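You operate a simulated robot arm through the tools that you are given. There is no shell and no other tool.

Carry out the task below with a simulated robot arm. There is one attempt and no reset: what you move stays moved.

JOB
Finish the half-wound label on the orange bottle, put it away and label the blue one.
Fine: the first goes into the grey tray, the second stays in the machine's socket, roller arm back; the third stays unlabelled.

The check looks at the end state, three seconds after you hand in, the way a careful person would. Anything else that was tipped, shoved, dropped, spilled or broken makes it a failure.

ROBOT AND FRAMES
A 7-joint arm with a fingered hand, fixed in place. Base frame: the origin is on the floor under the middle of its stand, x ahead of it, y to its left, z up; the work surface is at about z = 77. Lengths are in cm, angles in rad, forces in N, time in s.
It reaches about 133.3 cm from its shoulder. Its first joint turns from -1.204 to 3.002 rad. Payload 5 kg.
Tool frame: the origin (TCP) lies between the finger pads and is the grasp point; the fingertips stand 3.2 cm ahead of it; z points along the fingers, y is the line along which they close. The gripper opens to 16 cm; its body begins 8.9 cm behind the TCP. The gripper is a hand of 3 fingers: y runs from the thumb to the fingers, the wrist lies at [0, 0, -25.2] in the tool frame, and closing takes about 1.5 s.
Orientation is told as [roll, pitch, yaw] about the base's x, y, z axes, in that order, counted from this pose: with the fingers straight down and closing along the base's y, the tool's x points along the base's -x, its y along +y and its z along -z.

CONTROLS
- The arm moves only by the tool move_arm. Its argument "commands" is one flat list of numbers, 6 for each row, row after row: the shift along the base's x, y, z in m, then the turn, a rotation vector about the base's x, y, z in rad. In form: [x, y, z, ax, ay, az, x, y, z, ax, ay, az, ...]. A call has 1 to 20 rows; each row shifts and turns the commanded pose from where the row before left it. "hand" is the closure, from 0 (fully open) to 1 (shut), set as the call begins (left out, the last holds). A row lasts 0.2 s, in which the tool goes at most 5 cm and 0.15 rad; a call with a longer step from one row to the next is refused whole, and so is a gripper value outside its range. Where a pose cannot be reached the arm comes as near as it can. A force on the tool above 40 N (or 10 N above the force at the start of the call, whichever is more), or a blocked arm, ends the call early, and 0.2 s more pass. The fingers move at their own pace (about 10.8 cm/s each) and stop on an object; they squeeze with about 32 N. The grip force told is the motor's: it shows also when the fingers shut on nothing. Time passes only in rows, and 0.2 s behind the last, so rows that do not move let the fingers close. The reply holds the time, the measured pose of the TCP, the force on the tool along the base axes, the opening and the grip force, in the units named above and with some noise, with the torque about the TCP (base axes, N m) and any sound that the robot's microphone picked up.
- Cameras (640 x 400 px; columns grow to the right, rows downward): "scene" is fixed at [39.89, 49.86, 136.95]; the picture's right is [-0.93, -0.37, 0.00], its down [-0.09, 0.22, -0.97] and it looks along [0.36, -0.90, -0.24] (base axes); focal length 332 px, centre (320, 200). "wrist" rides on the gripper at [6.5, -0.4, -11.6] in the tool frame; the picture's right is [0.06, 1.00, 0.00], its down [-0.87, 0.05, -0.49] and it looks along [-0.49, 0.03, 0.87] (tool axes); focal length 261 px, centre (320, 200). There is no depth. A picture from a camera that has moved, and an enlarged one, comes with that camera's place and axes in the base frame and with its lens.
- snapshot(camera): a new picture of that camera. It takes no simulated time.
- lift_body(by): slides the trunk up (or, below 0, down) by that many cm; the arm rides with it, the base frame stays. It gives what a move gives, with no picture.
- finger_targets(finger1, finger2, thumb_bend): sets how far each is bent, from 0 (flat) to 100 (curled in); at 30 the hand is open as for a grip, at 70 the pads meet at the TCP. One left out holds its place. A second passes; each finger stops where it meets its share of the squeeze, and holds until it gets a number again. A gripper value or a shape takes the hand back. It gives what a move gives, with no picture; readings hold the bend of each and the force on the fingers (four entries, about 0 where the hand has none), thumb and palm.
- preshape(shape): the hand has 3 fingers and takes this shape, open, in about a second: jaw (thumb against the fingers, like two jaws); tri (thumb and two fingers); tip (a fingertip pinch); poke (one finger out to press); point (the index stretched); flat (the hand flat); cup (the hand cupped); fist (a fist). The gripper value then closes the fingers along that shape, each until it touches; the sizes above hold for jaw. It gives what a move gives, with no picture.
- zoom(camera, box): a new picture of the part [left, top, right, bottom] of that camera's present view, enlarged. It takes no simulated time.
- finish_job(): hands the job in; it is judged then, once.

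Places have to be worked out from the pictures, the camera data and where the tool is seen. Open the gripper and draw the arm clear of the work before you hand the job in, unless the task says otherwise.

The tools are called as name(argument=value, ...) on one line, values as JSON. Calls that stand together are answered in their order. move_arm: Moves the arm, as the interface text tells. Its arguments: {"type":"object","properties":{"commands":{"type":"array"},"hand":{"type":"number"}},"required":["commands"]} The other tools are called the same way: lift_body (by) moves the trunk up or down; preshape (shape) gives the hand a shape; finger_targets (finger1, finger2, thumb_bend) moves the fingers one by one; snapshot (camera) takes a picture; zoom (camera, box) takes an enlarged picture of a part of a camera's view; finish_job () hands the job in.

At the start:

```text
time_s: 0.0
eef_pos: [48.09, -64.03, 123.08]
orientation: [-0.001, 0.001, 0.0]
wrist_force: [-0.1, 0.6, -0.3]
ft_torque: [-0.01, 0.0, -0.01]
gripper_width: 16.01
finger_force: 0.0
shape: jaw
bend: [30.0, 30.0, 30.0]
finger forces: [0.0, 0.1, 0.0, 0.0, 0.0, 0.0]
trunk travel left (down, up): [-67.5, 26.5]
```

scene: 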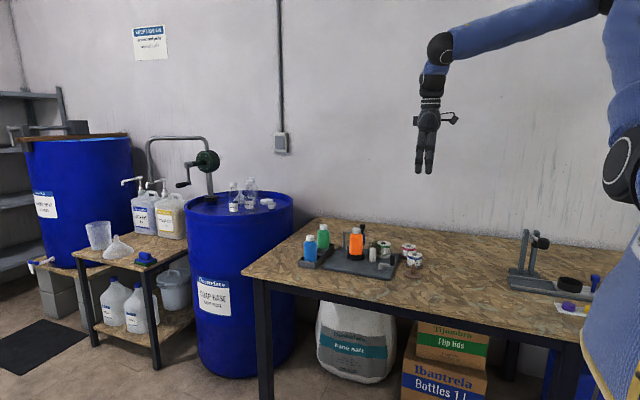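
wrist: 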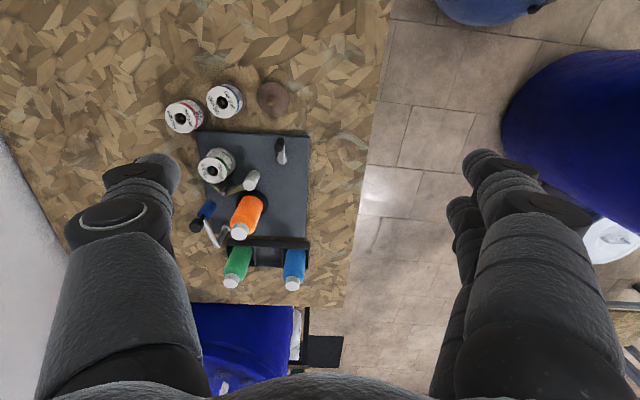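

I start by looking closer at the machine and the bottles from both cameras.

zoom(camera="scene", box=[280, 210, 450, 310])

zoom(camera="wrist", box=[140, 60, 360, 310])

zoom(camera="scene", box=[480, 220, 640, 320])

```text
3.76 times, centred on (365, 260) of scene
camera zoom: at [39.89, 49.86, 136.95], right [-0.93, -0.37, 0.0], down [-0.09, 0.22, -0.97], along [0.36, -0.9, -0.24], focal length 1251 px, centre (151, -26)
```

zoom: 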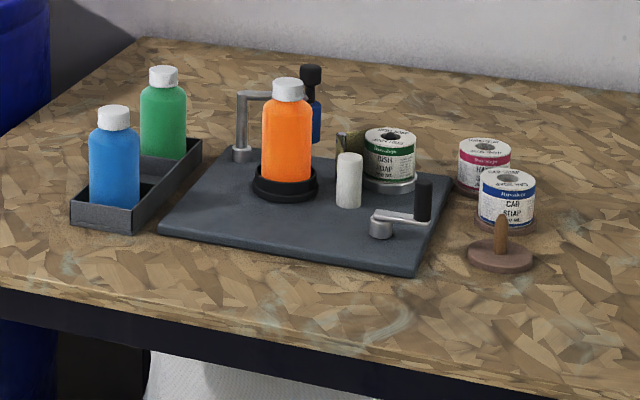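

```text
1.60 times, centred on (250, 185) of wrist
camera zoom: at [41.63, -64.32, 134.73], right [-0.06, 1.0, 0.0], down [0.87, 0.05, 0.49], along [0.49, 0.03, -0.87], focal length 417 px, centre (432, 224)
```

zoom: 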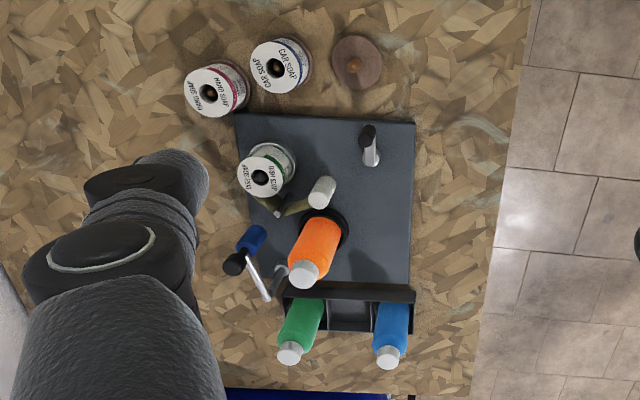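

```text
4.00 times, centred on (560, 270) of scene
camera zoom: at [39.89, 49.86, 136.95], right [-0.93, -0.37, 0.0], down [-0.09, 0.22, -0.97], along [0.36, -0.9, -0.24], focal length 1329 px, centre (-640, -80)
```

zoom: 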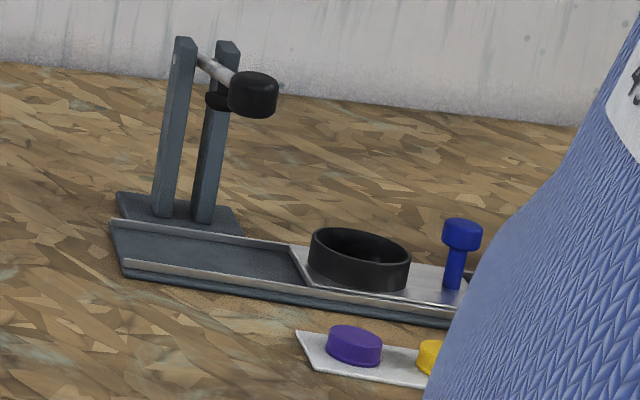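

Next I zoom into the wall sign and the labels, since they may tell which roll belongs to which bottle.

zoom(camera="scene", box=[125, 20, 175, 65])

zoom(camera="scene", box=[335, 220, 430, 285])

zoom(camera="wrist", box=[185, 120, 325, 220])

zoom(camera="wrist", box=[185, 190, 325, 300])

zoom(camera="scene", box=[295, 220, 375, 280])

```text
8.89 times, centred on (150, 42) of scene
camera zoom: at [39.89, 49.86, 136.95], right [-0.93, -0.37, 0.0], down [-0.09, 0.22, -0.97], along [0.36, -0.9, -0.24], focal length 2954 px, centre (1831, 1600)
```

zoom: 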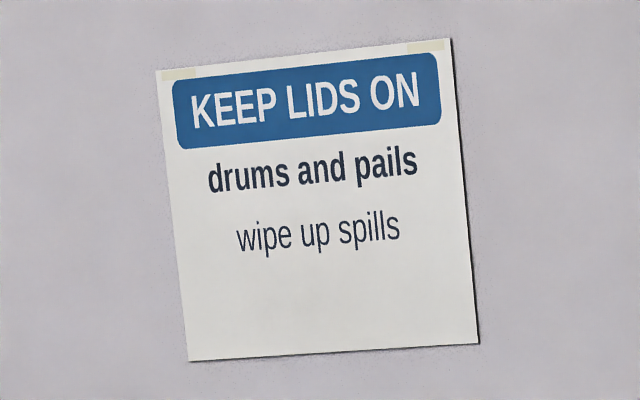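

```text
6.15 times, centred on (382, 252) of scene
camera zoom: at [39.89, 49.86, 136.95], right [-0.93, -0.37, 0.0], down [-0.09, 0.22, -0.97], along [0.36, -0.9, -0.24], focal length 2045 px, centre (-65, -123)
```

zoom: 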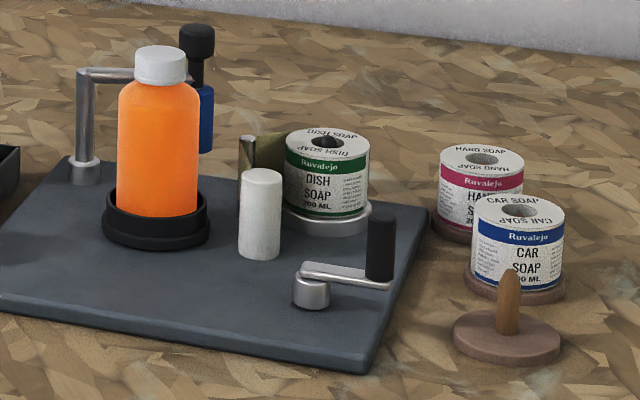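

```text
4.00 times, centred on (255, 170) of wrist
camera zoom: at [41.63, -64.32, 134.73], right [-0.06, 1.0, 0.0], down [0.87, 0.05, 0.49], along [0.49, 0.03, -0.87], focal length 1043 px, centre (580, 320)
```

zoom: 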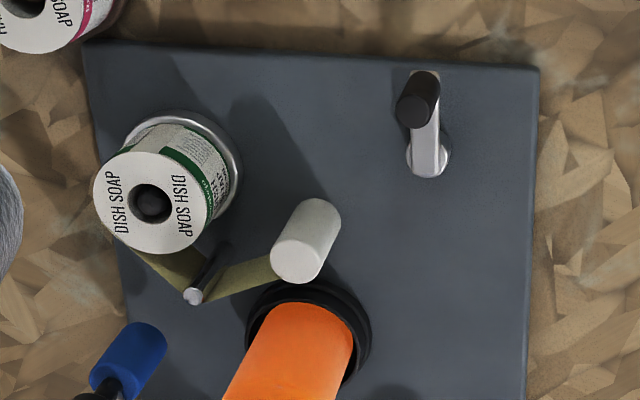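

```text
3.64 times, centred on (255, 245) of wrist
camera zoom: at [41.63, -64.32, 134.73], right [-0.06, 1.0, 0.0], down [0.87, 0.05, 0.49], along [0.49, 0.03, -0.87], focal length 948 px, centre (556, 36)
```

zoom: 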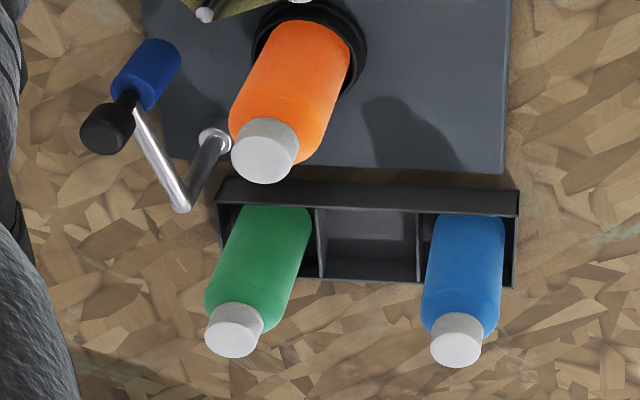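

```text
6.67 times, centred on (335, 250) of scene
camera zoom: at [39.89, 49.86, 136.95], right [-0.93, -0.37, 0.0], down [-0.09, 0.22, -0.97], along [0.36, -0.9, -0.24], focal length 2216 px, centre (220, -133)
```

zoom: 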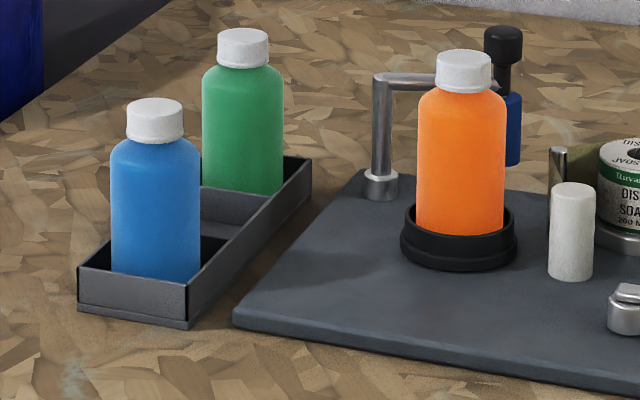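

The sign is unrelated. I judge the orange bottle's socket to be at about (74.7,-79), the roller arm's knob at (74,-88,91), the crank knob at (57.5,-71) and the tray's middle cell at (91,-75.5). I move to a point high behind the machine to look at the bottle's hidden side, where the half-wound label should be.

move_arm(commands=[0.016, -0.0197, -0.012, 0, 0, 0.1428, 0.016, -0.0197, -0.012, 0, 0, 0.1428, 0.016, -0.0197, -0.012, 0, 0, 0.1428, 0.016, -0.0197, -0.012, 0, 0, 0.1428, 0.016, -0.0197, -0.012, 0, 0, 0.1428, 0.016, -0.0197, -0.012, 0, 0, 0.1428, 0.016, -0.0197, -0.012, 0, 0, 0.1428, 0.016, -0.0197, -0.012, 0, 0, 0.1428, 0.016, -0.0197, -0.012, 0, 0, 0.1428, 0.016, -0.0197, -0.012, 0, 0, 0.1428, 0.016, -0.0197, -0.012, 0, 0, 0.1428, 0.016, -0.0197, -0.012, 0.1309, 0, 0, 0.016, -0.0197, -0.012, 0.1309, 0, 0, 0.016, -0.0197, -0.012, 0.1309, 0, 0, 0.016, -0.0197, -0.012, 0.1309, 0, 0])

snapshot(camera="wrist")

snapshot(camera="scene")

```text
time_s: 3.2
eef_pos: [71.88, -93.65, 104.92]
orientation: [0.002, -0.526, 1.569]
wrist_force: [-0.9, -0.2, -2.5]
ft_torque: [0.23, -0.14, -0.05]
gripper_width: 15.99
finger_force: 0.1
shape: jaw
bend: [30.0, 30.0, 30.0]
finger forces: [0.0, 0.0, 0.0, 0.0, 0.1, 0.1]
trunk travel left (down, up): [-67.5, 26.5]
```

```text
taken
camera wrist: at [72.4, -105.03, 111.68], right [-1.0, -0.05, -0.03], down [-0.05, 0.5, 0.86], along [-0.03, 0.86, -0.51], focal length 261 px, centre (320, 200)
```

wrist: 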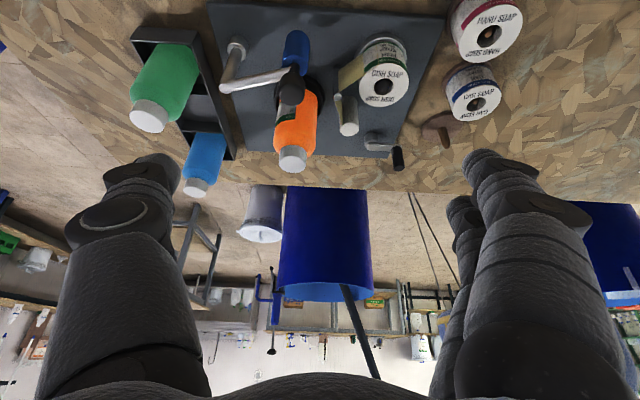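

```text
taken
```

scene: 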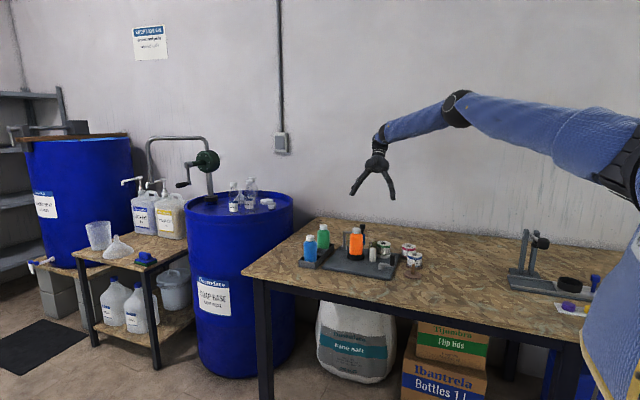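

The view from behind works (it comes upside down). I zoom in on the bottle and the web.

zoom(camera="wrist", box=[205, 0, 425, 180])

zoom(camera="wrist", box=[255, 60, 345, 180])

zoom(camera="wrist", box=[330, 20, 420, 180])

```text
2.22 times, centred on (315, 90) of wrist
camera zoom: at [72.4, -105.03, 111.68], right [-1.0, -0.05, -0.03], down [-0.05, 0.5, 0.86], along [-0.03, 0.86, -0.51], focal length 579 px, centre (331, 444)
```

zoom: 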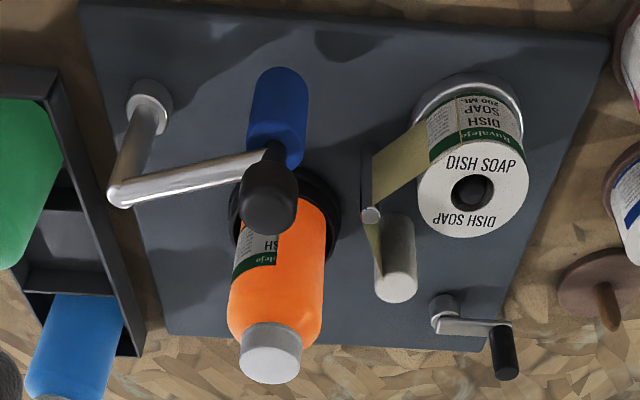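

```text
3.33 times, centred on (300, 120) of wrist
camera zoom: at [72.4, -105.03, 111.68], right [-1.0, -0.05, -0.03], down [-0.05, 0.5, 0.86], along [-0.03, 0.86, -0.51], focal length 869 px, centre (387, 467)
```

zoom: 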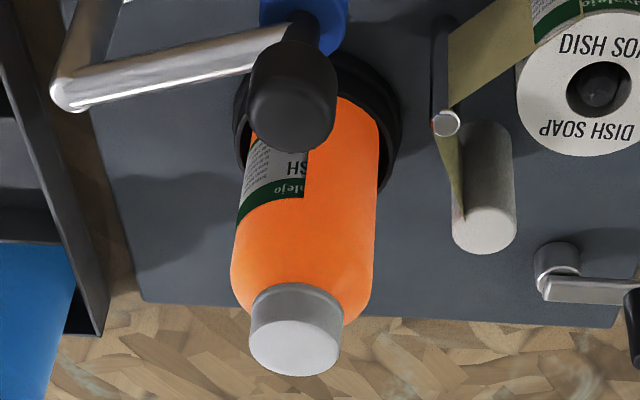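

```text
2.50 times, centred on (375, 100) of wrist
camera zoom: at [72.4, -105.03, 111.68], right [-1.0, -0.05, -0.03], down [-0.05, 0.5, 0.86], along [-0.03, 0.86, -0.51], focal length 652 px, centre (182, 450)
```

zoom: 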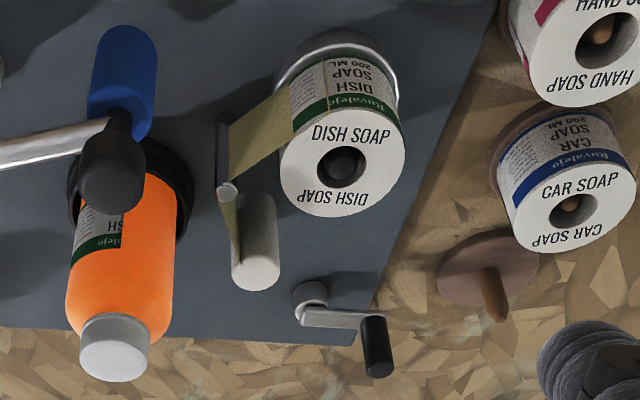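

The half-wound label is DISH SOAP, from the same roll that is on the machine. I check whether the blue and green bottles, the tray or other cards carry any marking before deciding about the roll.

zoom(camera="wrist", box=[100, 20, 260, 210])

zoom(camera="scene", box=[120, 170, 300, 340])

zoom(camera="scene", box=[295, 220, 345, 275])

zoom(camera="scene", box=[300, 280, 500, 400])

```text
2.11 times, centred on (180, 115) of wrist
camera zoom: at [72.4, -105.03, 111.68], right [-1.0, -0.05, -0.03], down [-0.05, 0.5, 0.86], along [-0.03, 0.86, -0.51], focal length 549 px, centre (615, 379)
```

zoom: 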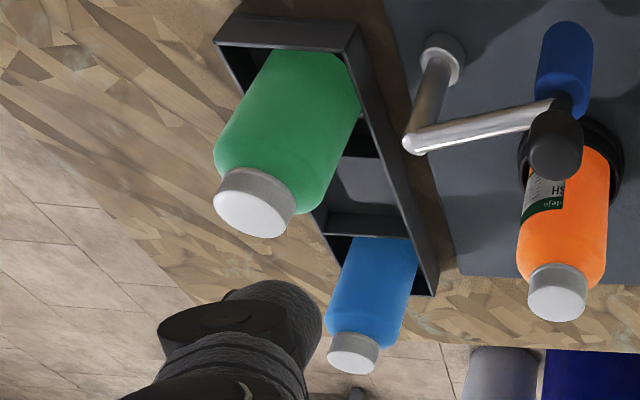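

```text
2.35 times, centred on (210, 255) of scene
camera zoom: at [39.89, 49.86, 136.95], right [-0.93, -0.37, 0.0], down [-0.09, 0.22, -0.97], along [0.36, -0.9, -0.24], focal length 782 px, centre (579, 71)
```

zoom: 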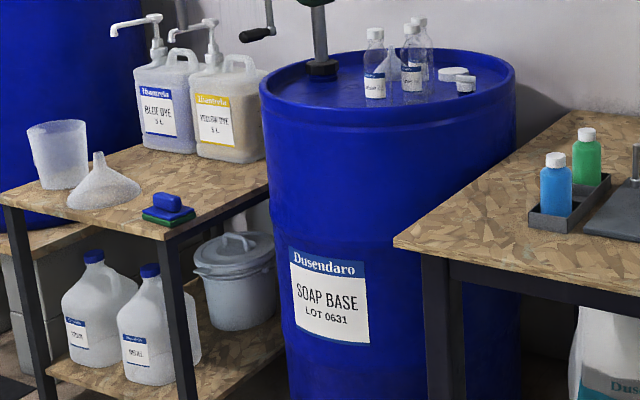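

```text
7.27 times, centred on (320, 248) of scene
camera zoom: at [39.89, 49.86, 136.95], right [-0.93, -0.37, 0.0], down [-0.09, 0.22, -0.97], along [0.36, -0.9, -0.24], focal length 2417 px, centre (320, -146)
```

zoom: 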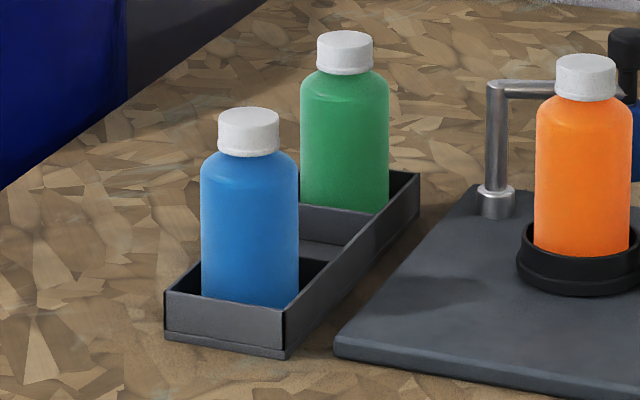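

```text
3.20 times, centred on (400, 340) of scene
camera zoom: at [39.89, 49.86, 136.95], right [-0.93, -0.37, 0.0], down [-0.09, 0.22, -0.97], along [0.36, -0.9, -0.24], focal length 1063 px, centre (64, -248)
```

zoom: 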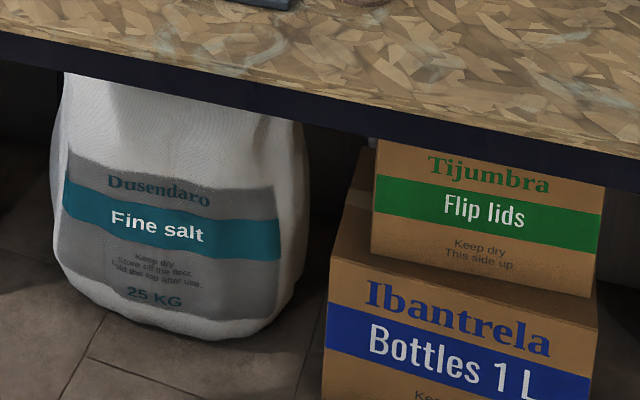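

No markings on the bottles, so the roll on the machine (the one already used for the orange bottle) is the one to use. Next I look at my own hand to judge finger thickness.

zoom(camera="scene", box=[330, 120, 430, 215])

snapshot(camera="wrist")

```text
4.21 times, centred on (380, 168) of scene
camera zoom: at [39.89, 49.86, 136.95], right [-0.93, -0.37, 0.0], down [-0.09, 0.22, -0.97], along [0.36, -0.9, -0.24], focal length 1399 px, centre (67, 337)
```

zoom: 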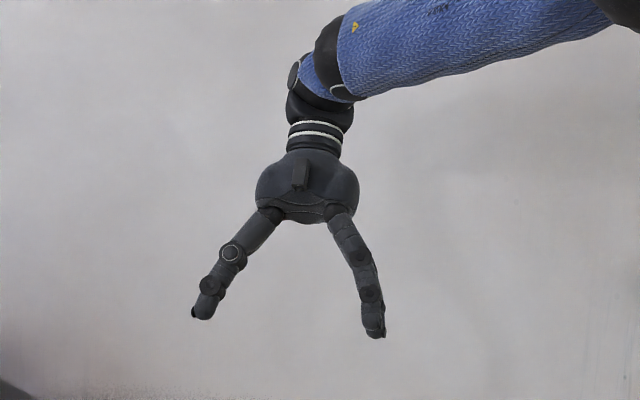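

```text
taken
camera wrist: at [72.4, -105.03, 111.68], right [-1.0, -0.05, -0.03], down [-0.05, 0.5, 0.86], along [-0.03, 0.86, -0.51], focal length 261 px, centre (320, 200)
```

wrist: 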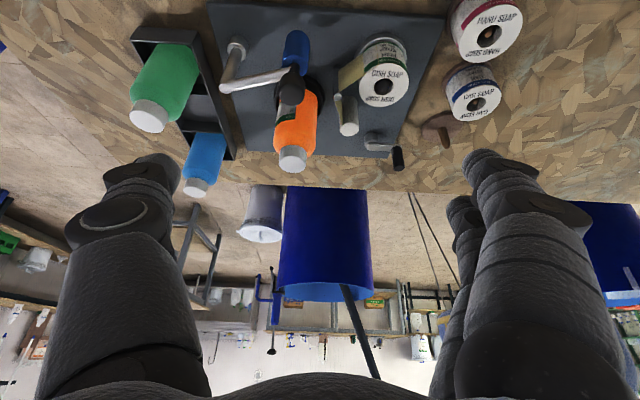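

Fingers look about 2.4 cm thick, so I will pinch the roller arm's knob from above, with fingers along the bar rather than towards the bottle. I bring the hand upright above the knob, still well clear, and half closed.

move_arm(commands=[0.0033, 0.007, -0.006, -0.1315, 0, 0, 0.0033, 0.007, -0.006, -0.1315, 0, 0, 0.0033, 0.007, -0.006, -0.1315, 0, 0, 0.0033, 0.007, -0.006, -0.1315, 0, 0, 0.0033, 0.007, -0.006, 0, 0, 0.15, 0.0033, 0.007, -0.006, 0, 0, 0.15, 0.0033, 0.007, -0.006, 0, 0, 0.15, 0.0033, 0.007, -0.006, 0, 0, 0.15], hand=0.55)

snapshot(camera="wrist")

zoom(camera="scene", box=[310, 150, 450, 280])

```text
time_s: 5.0
eef_pos: [75.01, -87.7, 100.27]
orientation: [0.0, 0.001, 2.174]
wrist_force: [-0.4, 1.3, -0.3]
ft_torque: [-0.02, 0.03, 0.0]
gripper_width: 7.26
finger_force: 0.0
shape: jaw
bend: [73.0, 73.0, 70.0]
finger forces: [0.0, 0.0, 0.0, 0.0, 0.1, 0.0]
trunk travel left (down, up): [-67.5, 26.5]
```

```text
taken
camera wrist: at [78.9, -92.89, 111.93], right [-0.79, -0.62, 0.0], down [-0.54, 0.69, 0.49], along [-0.3, 0.39, -0.87], focal length 261 px, centre (320, 200)
```

wrist: 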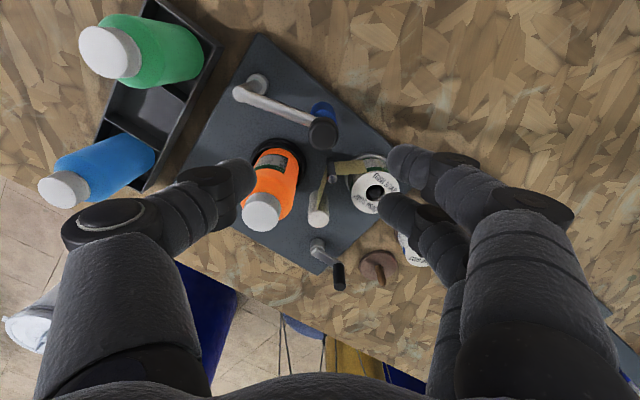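

```text
3.08 times, centred on (380, 215) of scene
camera zoom: at [39.89, 49.86, 136.95], right [-0.93, -0.37, 0.0], down [-0.09, 0.22, -0.97], along [0.36, -0.9, -0.24], focal length 1022 px, centre (135, 154)
```

zoom: 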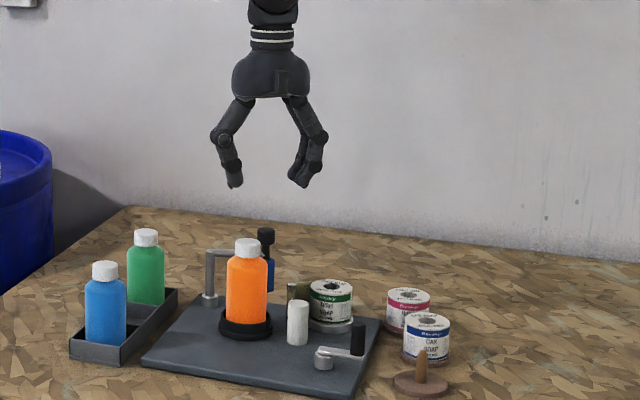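

The knob sits almost on the tool axis; I zoom in to measure its centre precisely.

zoom(camera="wrist", box=[220, 60, 400, 240])

zoom(camera="scene", box=[330, 220, 385, 265])

```text
2.22 times, centred on (310, 150) of wrist
camera zoom: at [78.9, -92.89, 111.93], right [-0.79, -0.62, 0.0], down [-0.54, 0.69, 0.49], along [-0.3, 0.39, -0.87], focal length 579 px, centre (342, 311)
```

zoom: 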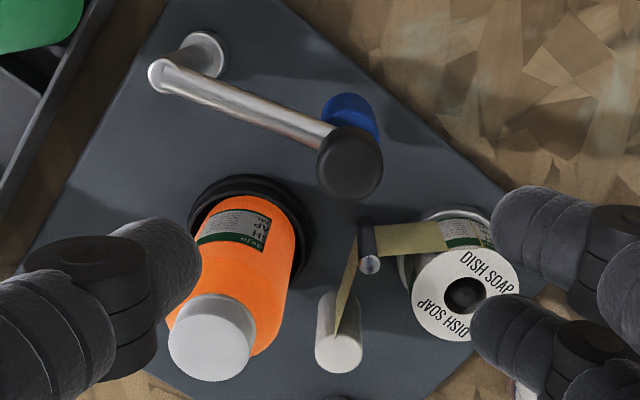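

```text
8.89 times, centred on (358, 242) of scene
camera zoom: at [39.89, 49.86, 136.95], right [-0.93, -0.37, 0.0], down [-0.09, 0.22, -0.97], along [0.36, -0.9, -0.24], focal length 2954 px, centre (-13, -178)
```

zoom: 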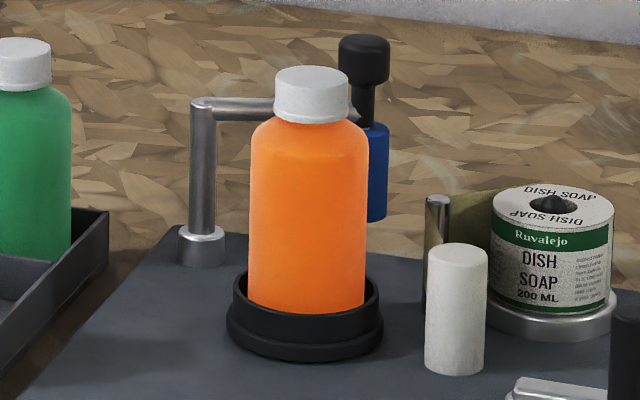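

The knob centre comes out at about (75.2,-88.5), spanning z 88.4–90.8, with the bar below at about z 87. I descend so that the fingertips stop just above the bar.

move_arm(commands=[0.001, -0.0042, 0, 0, 0, 0, 0.001, -0.0042, 0, 0, 0, 0, 0, 0, -0.02, 0, 0, 0, 0, 0, -0.02, 0, 0, 0, 0, 0, -0.02, 0, 0, 0, 0, 0, -0.015, 0, 0, 0, 0, 0, -0.012, 0, 0, 0, 0, 0, 0, 0, 0, 0])

snapshot(camera="wrist")

zoom(camera="scene", box=[310, 180, 420, 270])

```text
time_s: 6.8
eef_pos: [75.0, -88.67, 91.45]
orientation: [-0.001, 0.001, 2.172]
wrist_force: [0.7, -1.1, -0.3]
ft_torque: [0.0, 0.01, 0.0]
gripper_width: 7.25
finger_force: 0.0
shape: jaw
bend: [73.0, 73.0, 70.0]
finger forces: [0.0, 0.0, 0.1, 0.2, 0.0, 0.0]
trunk travel left (down, up): [-67.5, 26.5]
```

```text
taken
camera wrist: at [79.0, -93.82, 103.19], right [-0.79, -0.61, 0.0], down [-0.54, 0.69, 0.49], along [-0.3, 0.39, -0.87], focal length 261 px, centre (320, 200)
```

wrist: 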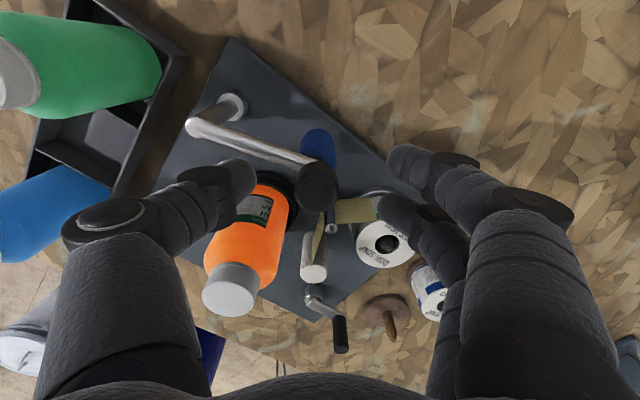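

```text
4.44 times, centred on (365, 225) of scene
camera zoom: at [39.89, 49.86, 136.95], right [-0.93, -0.37, 0.0], down [-0.09, 0.22, -0.97], along [0.36, -0.9, -0.24], focal length 1477 px, centre (120, 89)
```

zoom: 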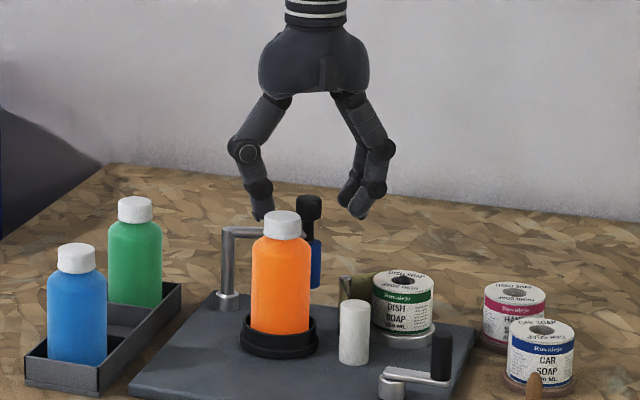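

The knob lies between thumb and fingers within 0.3 cm. I close on it.

move_arm(commands=[0.001, -0.001, 0, 0, 0, 0, 0, 0, 0, 0, 0, 0, 0, 0, 0, 0, 0, 0, 0, 0, 0, 0, 0, 0, 0, 0, 0, 0, 0, 0, 0, 0, 0, 0, 0, 0, 0, 0, 0, 0, 0, 0], hand=0.95)

snapshot(camera="wrist")

zoom(camera="scene", box=[310, 180, 420, 270])

```text
time_s: 8.4
eef_pos: [75.23, -88.75, 91.49]
orientation: [0.0, 0.002, 2.171]
wrist_force: [10.6, 2.4, -2.7]
ft_torque: [0.16, -0.16, -0.02]
gripper_width: 0.82
finger_force: 31.1
shape: jaw
bend: [71.0, 72.0, 70.0]
finger forces: [8.9, 16.8, 0.0, 0.0, 30.9, 0.1]
trunk travel left (down, up): [-67.5, 26.5]
```

```text
taken
camera wrist: at [79.28, -93.87, 103.13], right [-0.79, -0.62, 0.0], down [-0.54, 0.69, 0.49], along [-0.3, 0.39, -0.87], focal length 261 px, centre (320, 200)
```

wrist: 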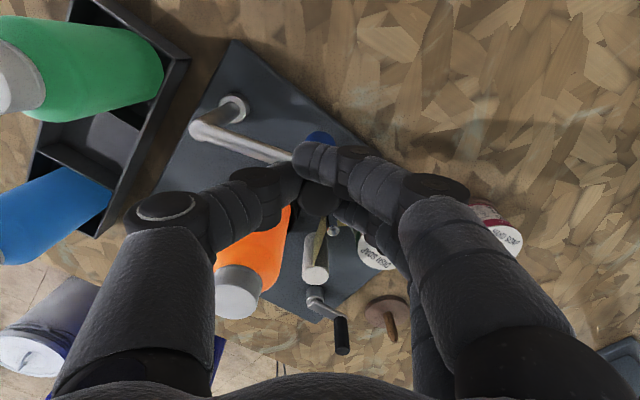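

```text
4.44 times, centred on (365, 225) of scene
camera zoom: at [39.89, 49.86, 136.95], right [-0.93, -0.37, 0.0], down [-0.09, 0.22, -0.97], along [0.36, -0.9, -0.24], focal length 1477 px, centre (120, 89)
```

zoom: 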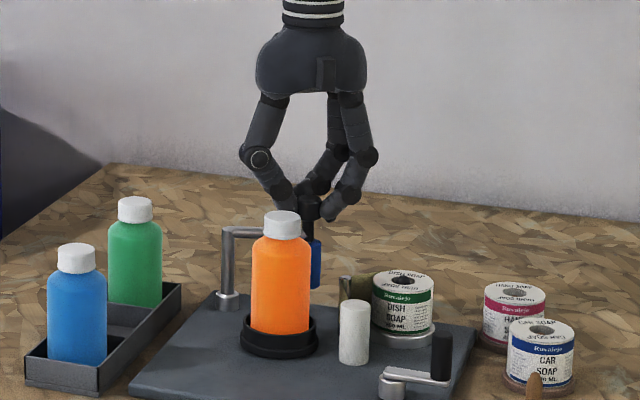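

I have the knob firmly. The pivot is at about (82.6,-86.0), arm radius 7.8, so I swing along the arc towards the bottle in small steps and stop short to check.

move_arm(commands=[-0.0018, 0.0056, 0, 0, 0, -0.045, -0.0014, 0.0056, 0, 0, 0, -0.045, -0.001, 0.0058, 0, 0, 0, -0.045, -0.0005, 0.0058, 0, 0, 0, -0.045, -0.0001, 0.0058, 0, 0, 0, -0.045, 0.0004, 0.0059, 0, 0, 0, -0.045, 0.0007, 0.0057, 0, 0, 0, -0.045])

snapshot(camera="wrist")

zoom(camera="scene", box=[310, 180, 420, 270])

```text
time_s: 10.0
eef_pos: [74.84, -84.93, 91.52]
orientation: [0.002, 0.002, 1.857]
wrist_force: [21.9, -13.9, 2.9]
ft_torque: [-0.15, -0.48, -0.93]
gripper_width: 0.78
finger_force: 31.9
shape: jaw
bend: [71.0, 72.0, 70.0]
finger forces: [6.4, 28.1, 0.0, 0.0, 49.0, 0.0]
trunk travel left (down, up): [-67.5, 26.5]
```

```text
taken
camera wrist: at [77.11, -91.02, 103.12], right [-0.94, -0.34, 0.0], down [-0.3, 0.82, 0.49], along [-0.17, 0.46, -0.87], focal length 261 px, centre (320, 200)
```

wrist: 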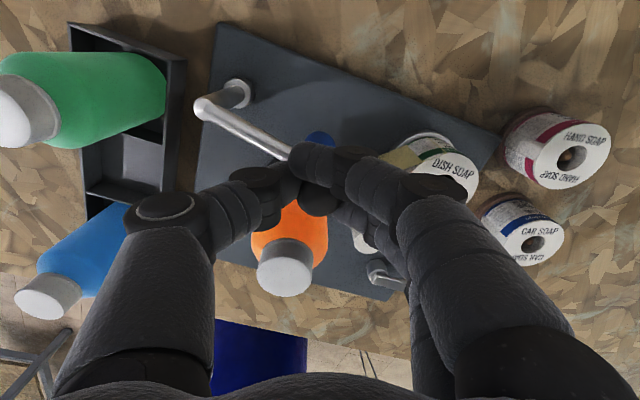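

```text
4.44 times, centred on (365, 225) of scene
camera zoom: at [39.89, 49.86, 136.95], right [-0.93, -0.37, 0.0], down [-0.09, 0.22, -0.97], along [0.36, -0.9, -0.24], focal length 1477 px, centre (120, 89)
```

zoom: 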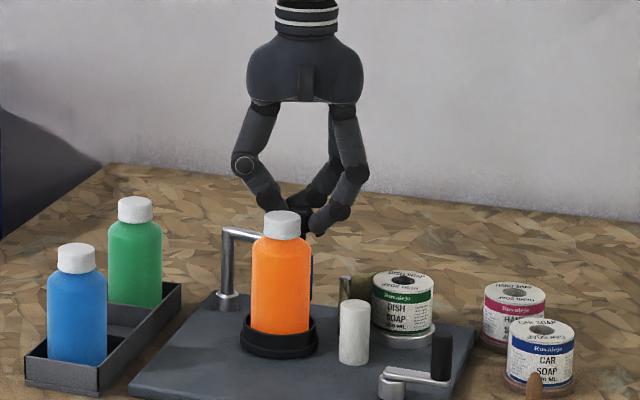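

Force of 22 N in +x suggests my arc is slightly too wide, and the hand lags the arm's turn. I continue with smaller steps, corrected towards the pivot and turning more.

move_arm(commands=[0.002, 0.003, 0, 0, 0, -0.06, 0.002, 0.003, 0, 0, 0, -0.06, 0.0015, 0.003, 0, 0, 0, -0.06])

zoom(camera="wrist", box=[180, 60, 440, 310])

zoom(camera="scene", box=[330, 200, 400, 265])

```text
time_s: 10.8
eef_pos: [75.15, -83.97, 91.44]
orientation: [0.002, -0.001, 1.674]
wrist_force: [5.4, -6.0, 2.0]
ft_torque: [0.0, -0.04, -0.5]
gripper_width: 0.77
finger_force: 32.7
shape: jaw
bend: [71.0, 71.0, 70.0]
finger forces: [5.9, 29.1, 0.0, 0.0, 37.3, 0.0]
trunk travel left (down, up): [-67.5, 26.5]
```

```text
1.60 times, centred on (310, 185) of wrist
camera zoom: at [76.31, -90.29, 103.1], right [-0.99, -0.17, 0.0], down [-0.14, 0.86, 0.49], along [-0.08, 0.48, -0.87], focal length 417 px, centre (336, 224)
```

zoom: 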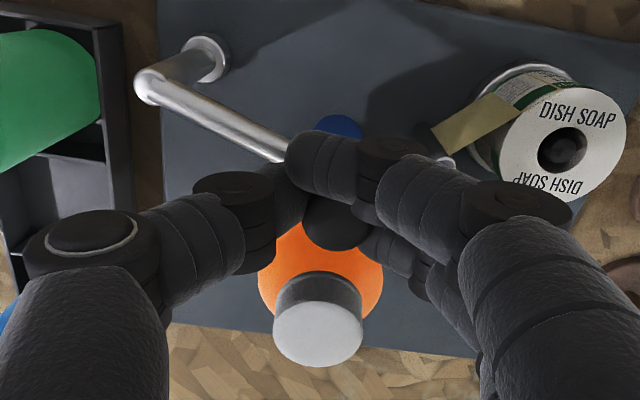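

```text
6.15 times, centred on (365, 232) of scene
camera zoom: at [39.89, 49.86, 136.95], right [-0.93, -0.37, 0.0], down [-0.09, 0.22, -0.97], along [0.36, -0.9, -0.24], focal length 2045 px, centre (43, 0)
```

zoom: 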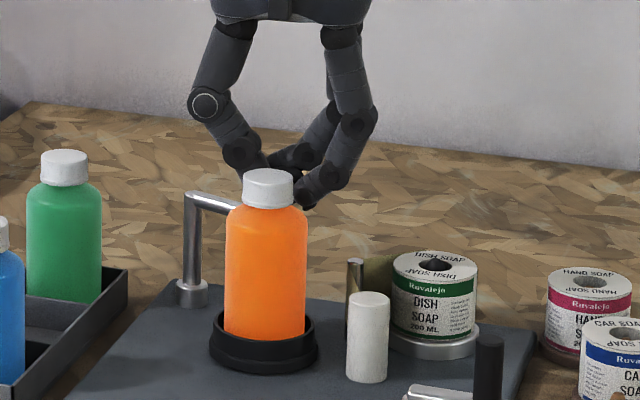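

Forces dropped to about 8 N. I keep going in small steps until the roller touches the bottle.

move_arm(commands=[0.001, 0.0025, 0, 0, 0, -0.04, 0.001, 0.0025, 0, 0, 0, -0.04])

zoom(camera="wrist", box=[180, 60, 440, 310])

```text
time_s: 11.4
eef_pos: [75.27, -83.44, 91.46]
orientation: [0.002, 0.001, 1.595]
wrist_force: [0.6, -8.1, -1.1]
ft_torque: [-0.05, 0.08, -0.29]
gripper_width: 0.73
finger_force: 31.9
shape: jaw
bend: [71.0, 71.0, 70.0]
finger forces: [6.8, 26.2, 0.0, 0.0, 33.3, 0.0]
trunk travel left (down, up): [-67.5, 26.5]
```

```text
1.60 times, centred on (310, 185) of wrist
camera zoom: at [75.98, -89.95, 103.12], right [-1.0, -0.09, 0.0], down [-0.07, 0.87, 0.49], along [-0.04, 0.49, -0.87], focal length 417 px, centre (336, 224)
```

zoom: 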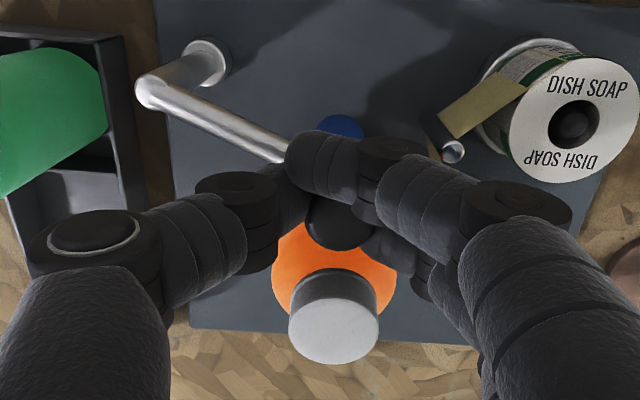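

Still only 8 N of resistance and no sign of contact. Two more small steps.

move_arm(commands=[0.001, 0.0025, 0, 0, 0, -0.04, 0.001, 0.0025, 0, 0, 0, -0.04])

zoom(camera="wrist", box=[180, 60, 440, 310])

zoom(camera="scene", box=[330, 200, 400, 265])

```text
time_s: 12.0
eef_pos: [75.48, -83.22, 91.41]
orientation: [0.0, 0.003, 1.512]
wrist_force: [-1.2, -25.9, -0.1]
ft_torque: [-0.37, 0.19, 0.09]
gripper_width: 0.74
finger_force: 32.0
shape: jaw
bend: [71.0, 71.0, 70.0]
finger forces: [16.4, 20.3, 0.0, 0.1, 29.4, 0.0]
trunk travel left (down, up): [-67.5, 26.5]
```

```text
1.60 times, centred on (310, 185) of wrist
camera zoom: at [75.52, -89.79, 103.13], right [-1.0, 0.0, 0.0], down [0.0, 0.87, 0.49], along [0.0, 0.49, -0.87], focal length 417 px, centre (336, 224)
```

zoom: 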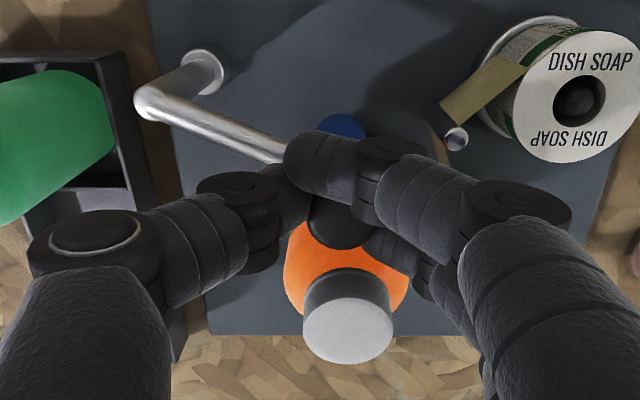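

```text
6.15 times, centred on (365, 232) of scene
camera zoom: at [39.89, 49.86, 136.95], right [-0.93, -0.37, 0.0], down [-0.09, 0.22, -0.97], along [0.36, -0.9, -0.24], focal length 2045 px, centre (43, 0)
```

zoom: 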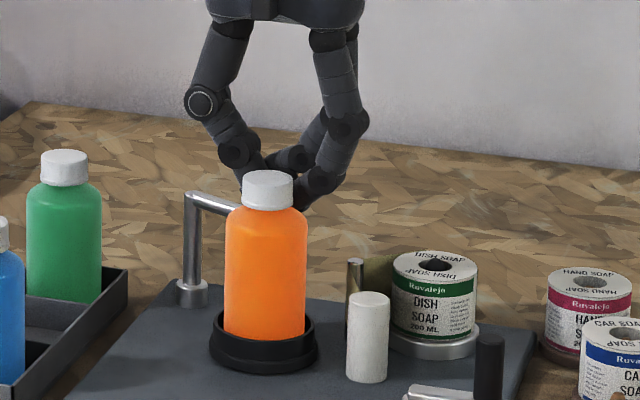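

Resistance rose to 26 N at y=-83.2, where I predicted the roller to meet the bottle. I release the knob and see whether the arm stays.

move_arm(commands=[0, 0, 0, 0, 0, 0, 0, 0, 0, 0, 0, 0, 0, 0, 0, 0, 0, 0, 0, 0, 0, 0, 0, 0], hand=0.6)

zoom(camera="wrist", box=[180, 60, 440, 310])

zoom(camera="scene", box=[330, 200, 400, 265])

```text
time_s: 12.5
eef_pos: [75.89, -82.74, 91.9]
orientation: [-0.004, 0.007, 1.517]
wrist_force: [0.2, 1.9, 0.0]
ft_torque: [-0.07, 0.0, 0.0]
gripper_width: 6.35
finger_force: 0.0
shape: jaw
bend: [73.0, 73.0, 70.0]
finger forces: [0.0, 0.1, 0.1, 0.0, 0.1, 0.0]
trunk travel left (down, up): [-67.5, 26.5]
stopped in row 2: the force on the tool passed its limit at 44 N (the readings are from after the stop); the commanded pose is now the measured one
```

```text
1.60 times, centred on (310, 185) of wrist
camera zoom: at [76.01, -89.19, 103.59], right [-1.0, -0.01, -0.01], down [-0.01, 0.87, 0.49], along [0.0, 0.49, -0.87], focal length 417 px, centre (336, 224)
```

zoom: 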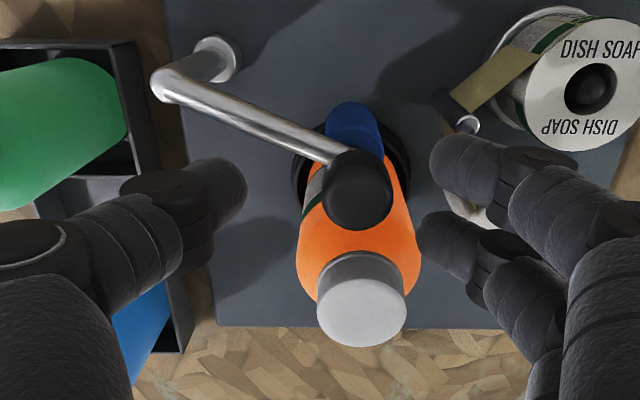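

```text
6.15 times, centred on (365, 232) of scene
camera zoom: at [39.89, 49.86, 136.95], right [-0.93, -0.37, 0.0], down [-0.09, 0.22, -0.97], along [0.36, -0.9, -0.24], focal length 2045 px, centre (43, 0)
```

zoom: 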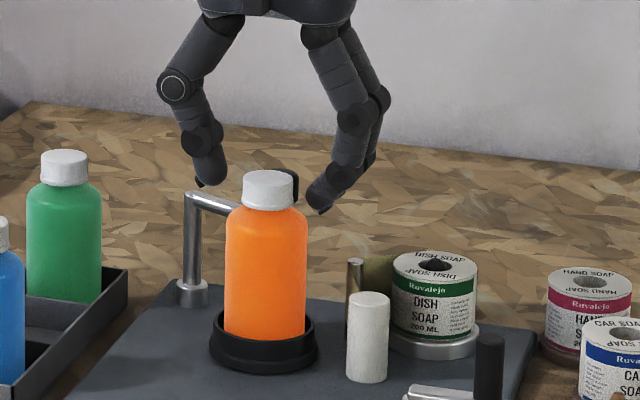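

The arm stays against the bottle and the bottle stands. I lift straight up to check the machine without the hand in the way.

move_arm(commands=[0, 0, 0.02, 0, 0, 0, 0, 0, 0.03, 0, 0, 0, 0, 0, 0.04, 0, 0, 0, 0, 0, 0.04, 0, 0, 0])

zoom(camera="wrist", box=[180, 60, 440, 310])

zoom(camera="scene", box=[310, 210, 430, 285])

```text
time_s: 13.5
eef_pos: [75.71, -82.76, 104.99]
orientation: [-0.004, 0.004, 1.516]
wrist_force: [-0.8, 0.9, -0.1]
ft_torque: [0.01, 0.0, -0.03]
gripper_width: 6.34
finger_force: 0.0
shape: jaw
bend: [73.0, 73.0, 70.0]
finger forces: [0.0, 0.1, 0.0, 0.0, 0.0, 0.0]
trunk travel left (down, up): [-67.5, 26.5]
```

```text
1.60 times, centred on (310, 185) of wrist
camera zoom: at [75.91, -89.3, 116.55], right [-1.0, -0.01, -0.01], down [-0.01, 0.87, 0.49], along [0.0, 0.49, -0.87], focal length 417 px, centre (336, 224)
```

zoom: 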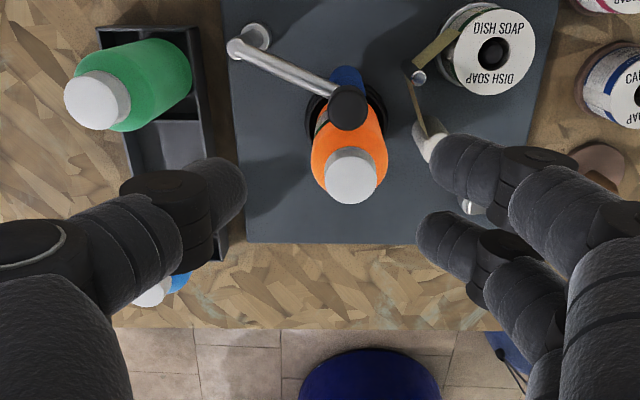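

```text
5.33 times, centred on (370, 248) of scene
camera zoom: at [39.89, 49.86, 136.95], right [-0.93, -0.37, 0.0], down [-0.09, 0.22, -0.97], along [0.36, -0.9, -0.24], focal length 1772 px, centre (53, -53)
```

zoom: 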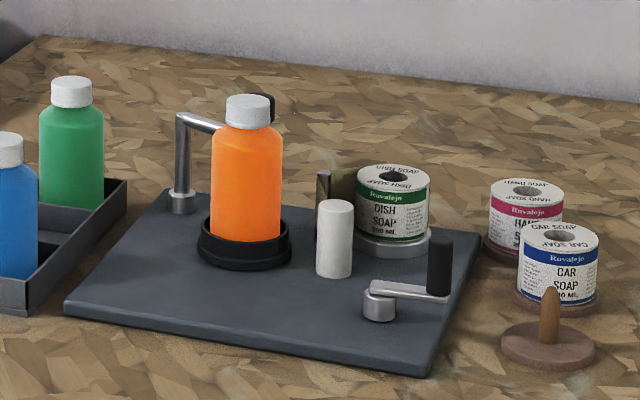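

The roller rests on the bottle. The white roller stands only about 8.5 cm from the crank's hub, too close for the whole hand to go round gripping, so I plan to push the crank round with one finger. I move above the crank, set the poke shape and look at it.

move_arm(commands=[-0.02, 0.016, 0.008, 0, 0, 0, -0.025, 0.02, 0.008, 0, 0, 0, -0.025, 0.02, 0.008, 0, 0, 0, -0.025, 0.02, 0.008, 0, 0, 0, -0.025, 0.02, 0.008, 0, 0, 0, -0.02, 0.016, 0.008, 0, 0, 0])

preshape(shape="poke")

snapshot(camera="wrist")

zoom(camera="scene", box=[340, 120, 480, 300])

```text
time_s: 14.9
eef_pos: [61.81, -71.73, 109.77]
orientation: [-0.007, 0.007, 1.516]
wrist_force: [-0.1, 0.4, 0.2]
ft_torque: [-0.05, 0.0, 0.0]
gripper_width: 6.35
finger_force: 0.0
shape: jaw
bend: [73.0, 73.0, 70.0]
finger forces: [0.0, 0.0, 0.0, 0.0, 0.0, 0.0]
trunk travel left (down, up): [-67.5, 26.5]
```

```text
time_s: 15.8
eef_pos: [61.89, -71.83, 109.63]
orientation: [-0.006, 0.006, 1.516]
wrist_force: [0.5, -0.3, 0.2]
ft_torque: [-0.02, 0.02, -0.01]
gripper_width: 0.01
finger_force: 0.2
shape: poke
bend: [100.0, 100.0, 46.0]
finger forces: [0.0, 0.0, 0.1, 0.1, 0.0, 0.0]
trunk travel left (down, up): [-67.5, 26.5]
```

```text
taken
camera wrist: at [61.88, -78.27, 121.35], right [-1.0, -0.01, -0.01], down [-0.01, 0.87, 0.49], along [0.0, 0.49, -0.87], focal length 261 px, centre (320, 200)
```

wrist: 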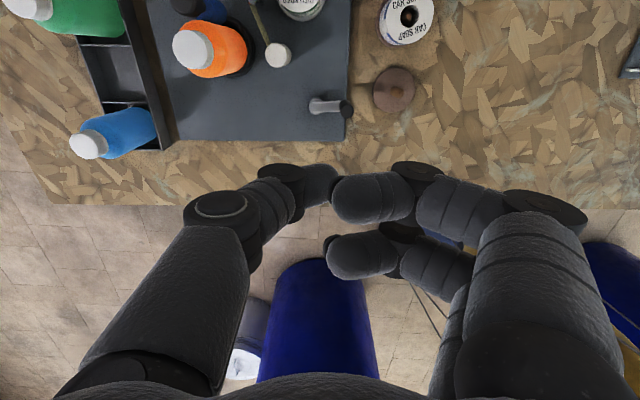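

```text
2.22 times, centred on (410, 210) of scene
camera zoom: at [39.89, 49.86, 136.95], right [-0.93, -0.37, 0.0], down [-0.09, 0.22, -0.97], along [0.36, -0.9, -0.24], focal length 738 px, centre (120, 178)
```

zoom: 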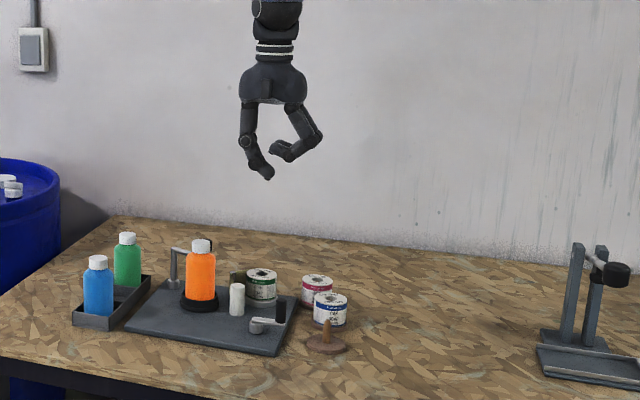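

In this hand the poke shape stretches the thumb, its tip nearly on the tool axis about 2.8 cm below the TCP. I zoom in to measure the crank and the white roller precisely.

zoom(camera="wrist", box=[160, 0, 420, 160])

zoom(camera="scene", box=[380, 130, 440, 175])

zoom(camera="scene", box=[365, 230, 415, 285])

```text
2.46 times, centred on (290, 80) of wrist
camera zoom: at [61.88, -78.27, 121.35], right [-1.0, -0.01, -0.01], down [-0.01, 0.87, 0.49], along [0.0, 0.49, -0.87], focal length 642 px, centre (394, 495)
```

zoom: 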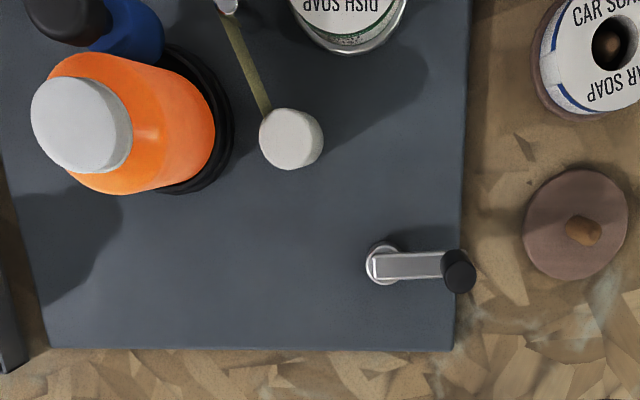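

```text
8.89 times, centred on (410, 152) of scene
camera zoom: at [39.89, 49.86, 136.95], right [-0.93, -0.37, 0.0], down [-0.09, 0.22, -0.97], along [0.36, -0.9, -0.24], focal length 2954 px, centre (-480, 622)
```

zoom: 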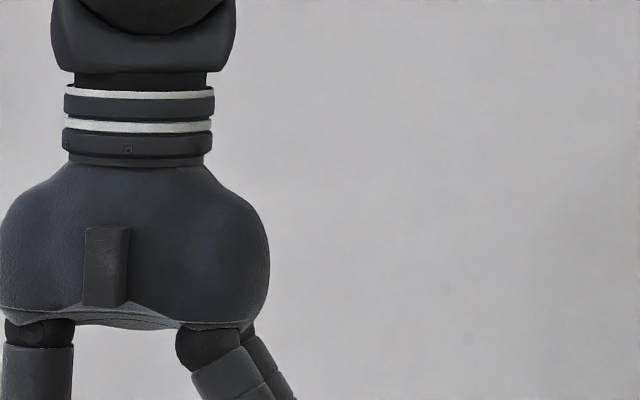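

```text
7.27 times, centred on (390, 258) of scene
camera zoom: at [39.89, 49.86, 136.95], right [-0.93, -0.37, 0.0], down [-0.09, 0.22, -0.97], along [0.36, -0.9, -0.24], focal length 2417 px, centre (-189, -218)
```

zoom: 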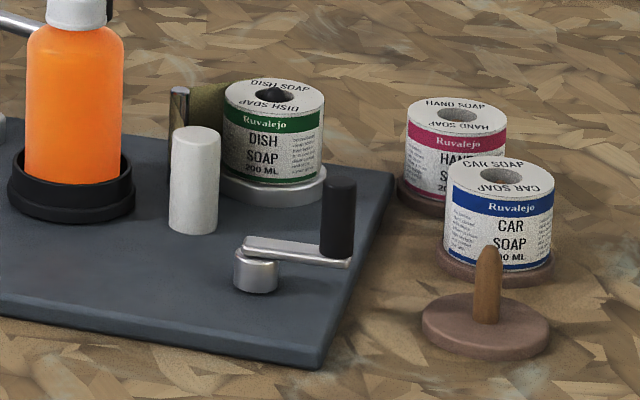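

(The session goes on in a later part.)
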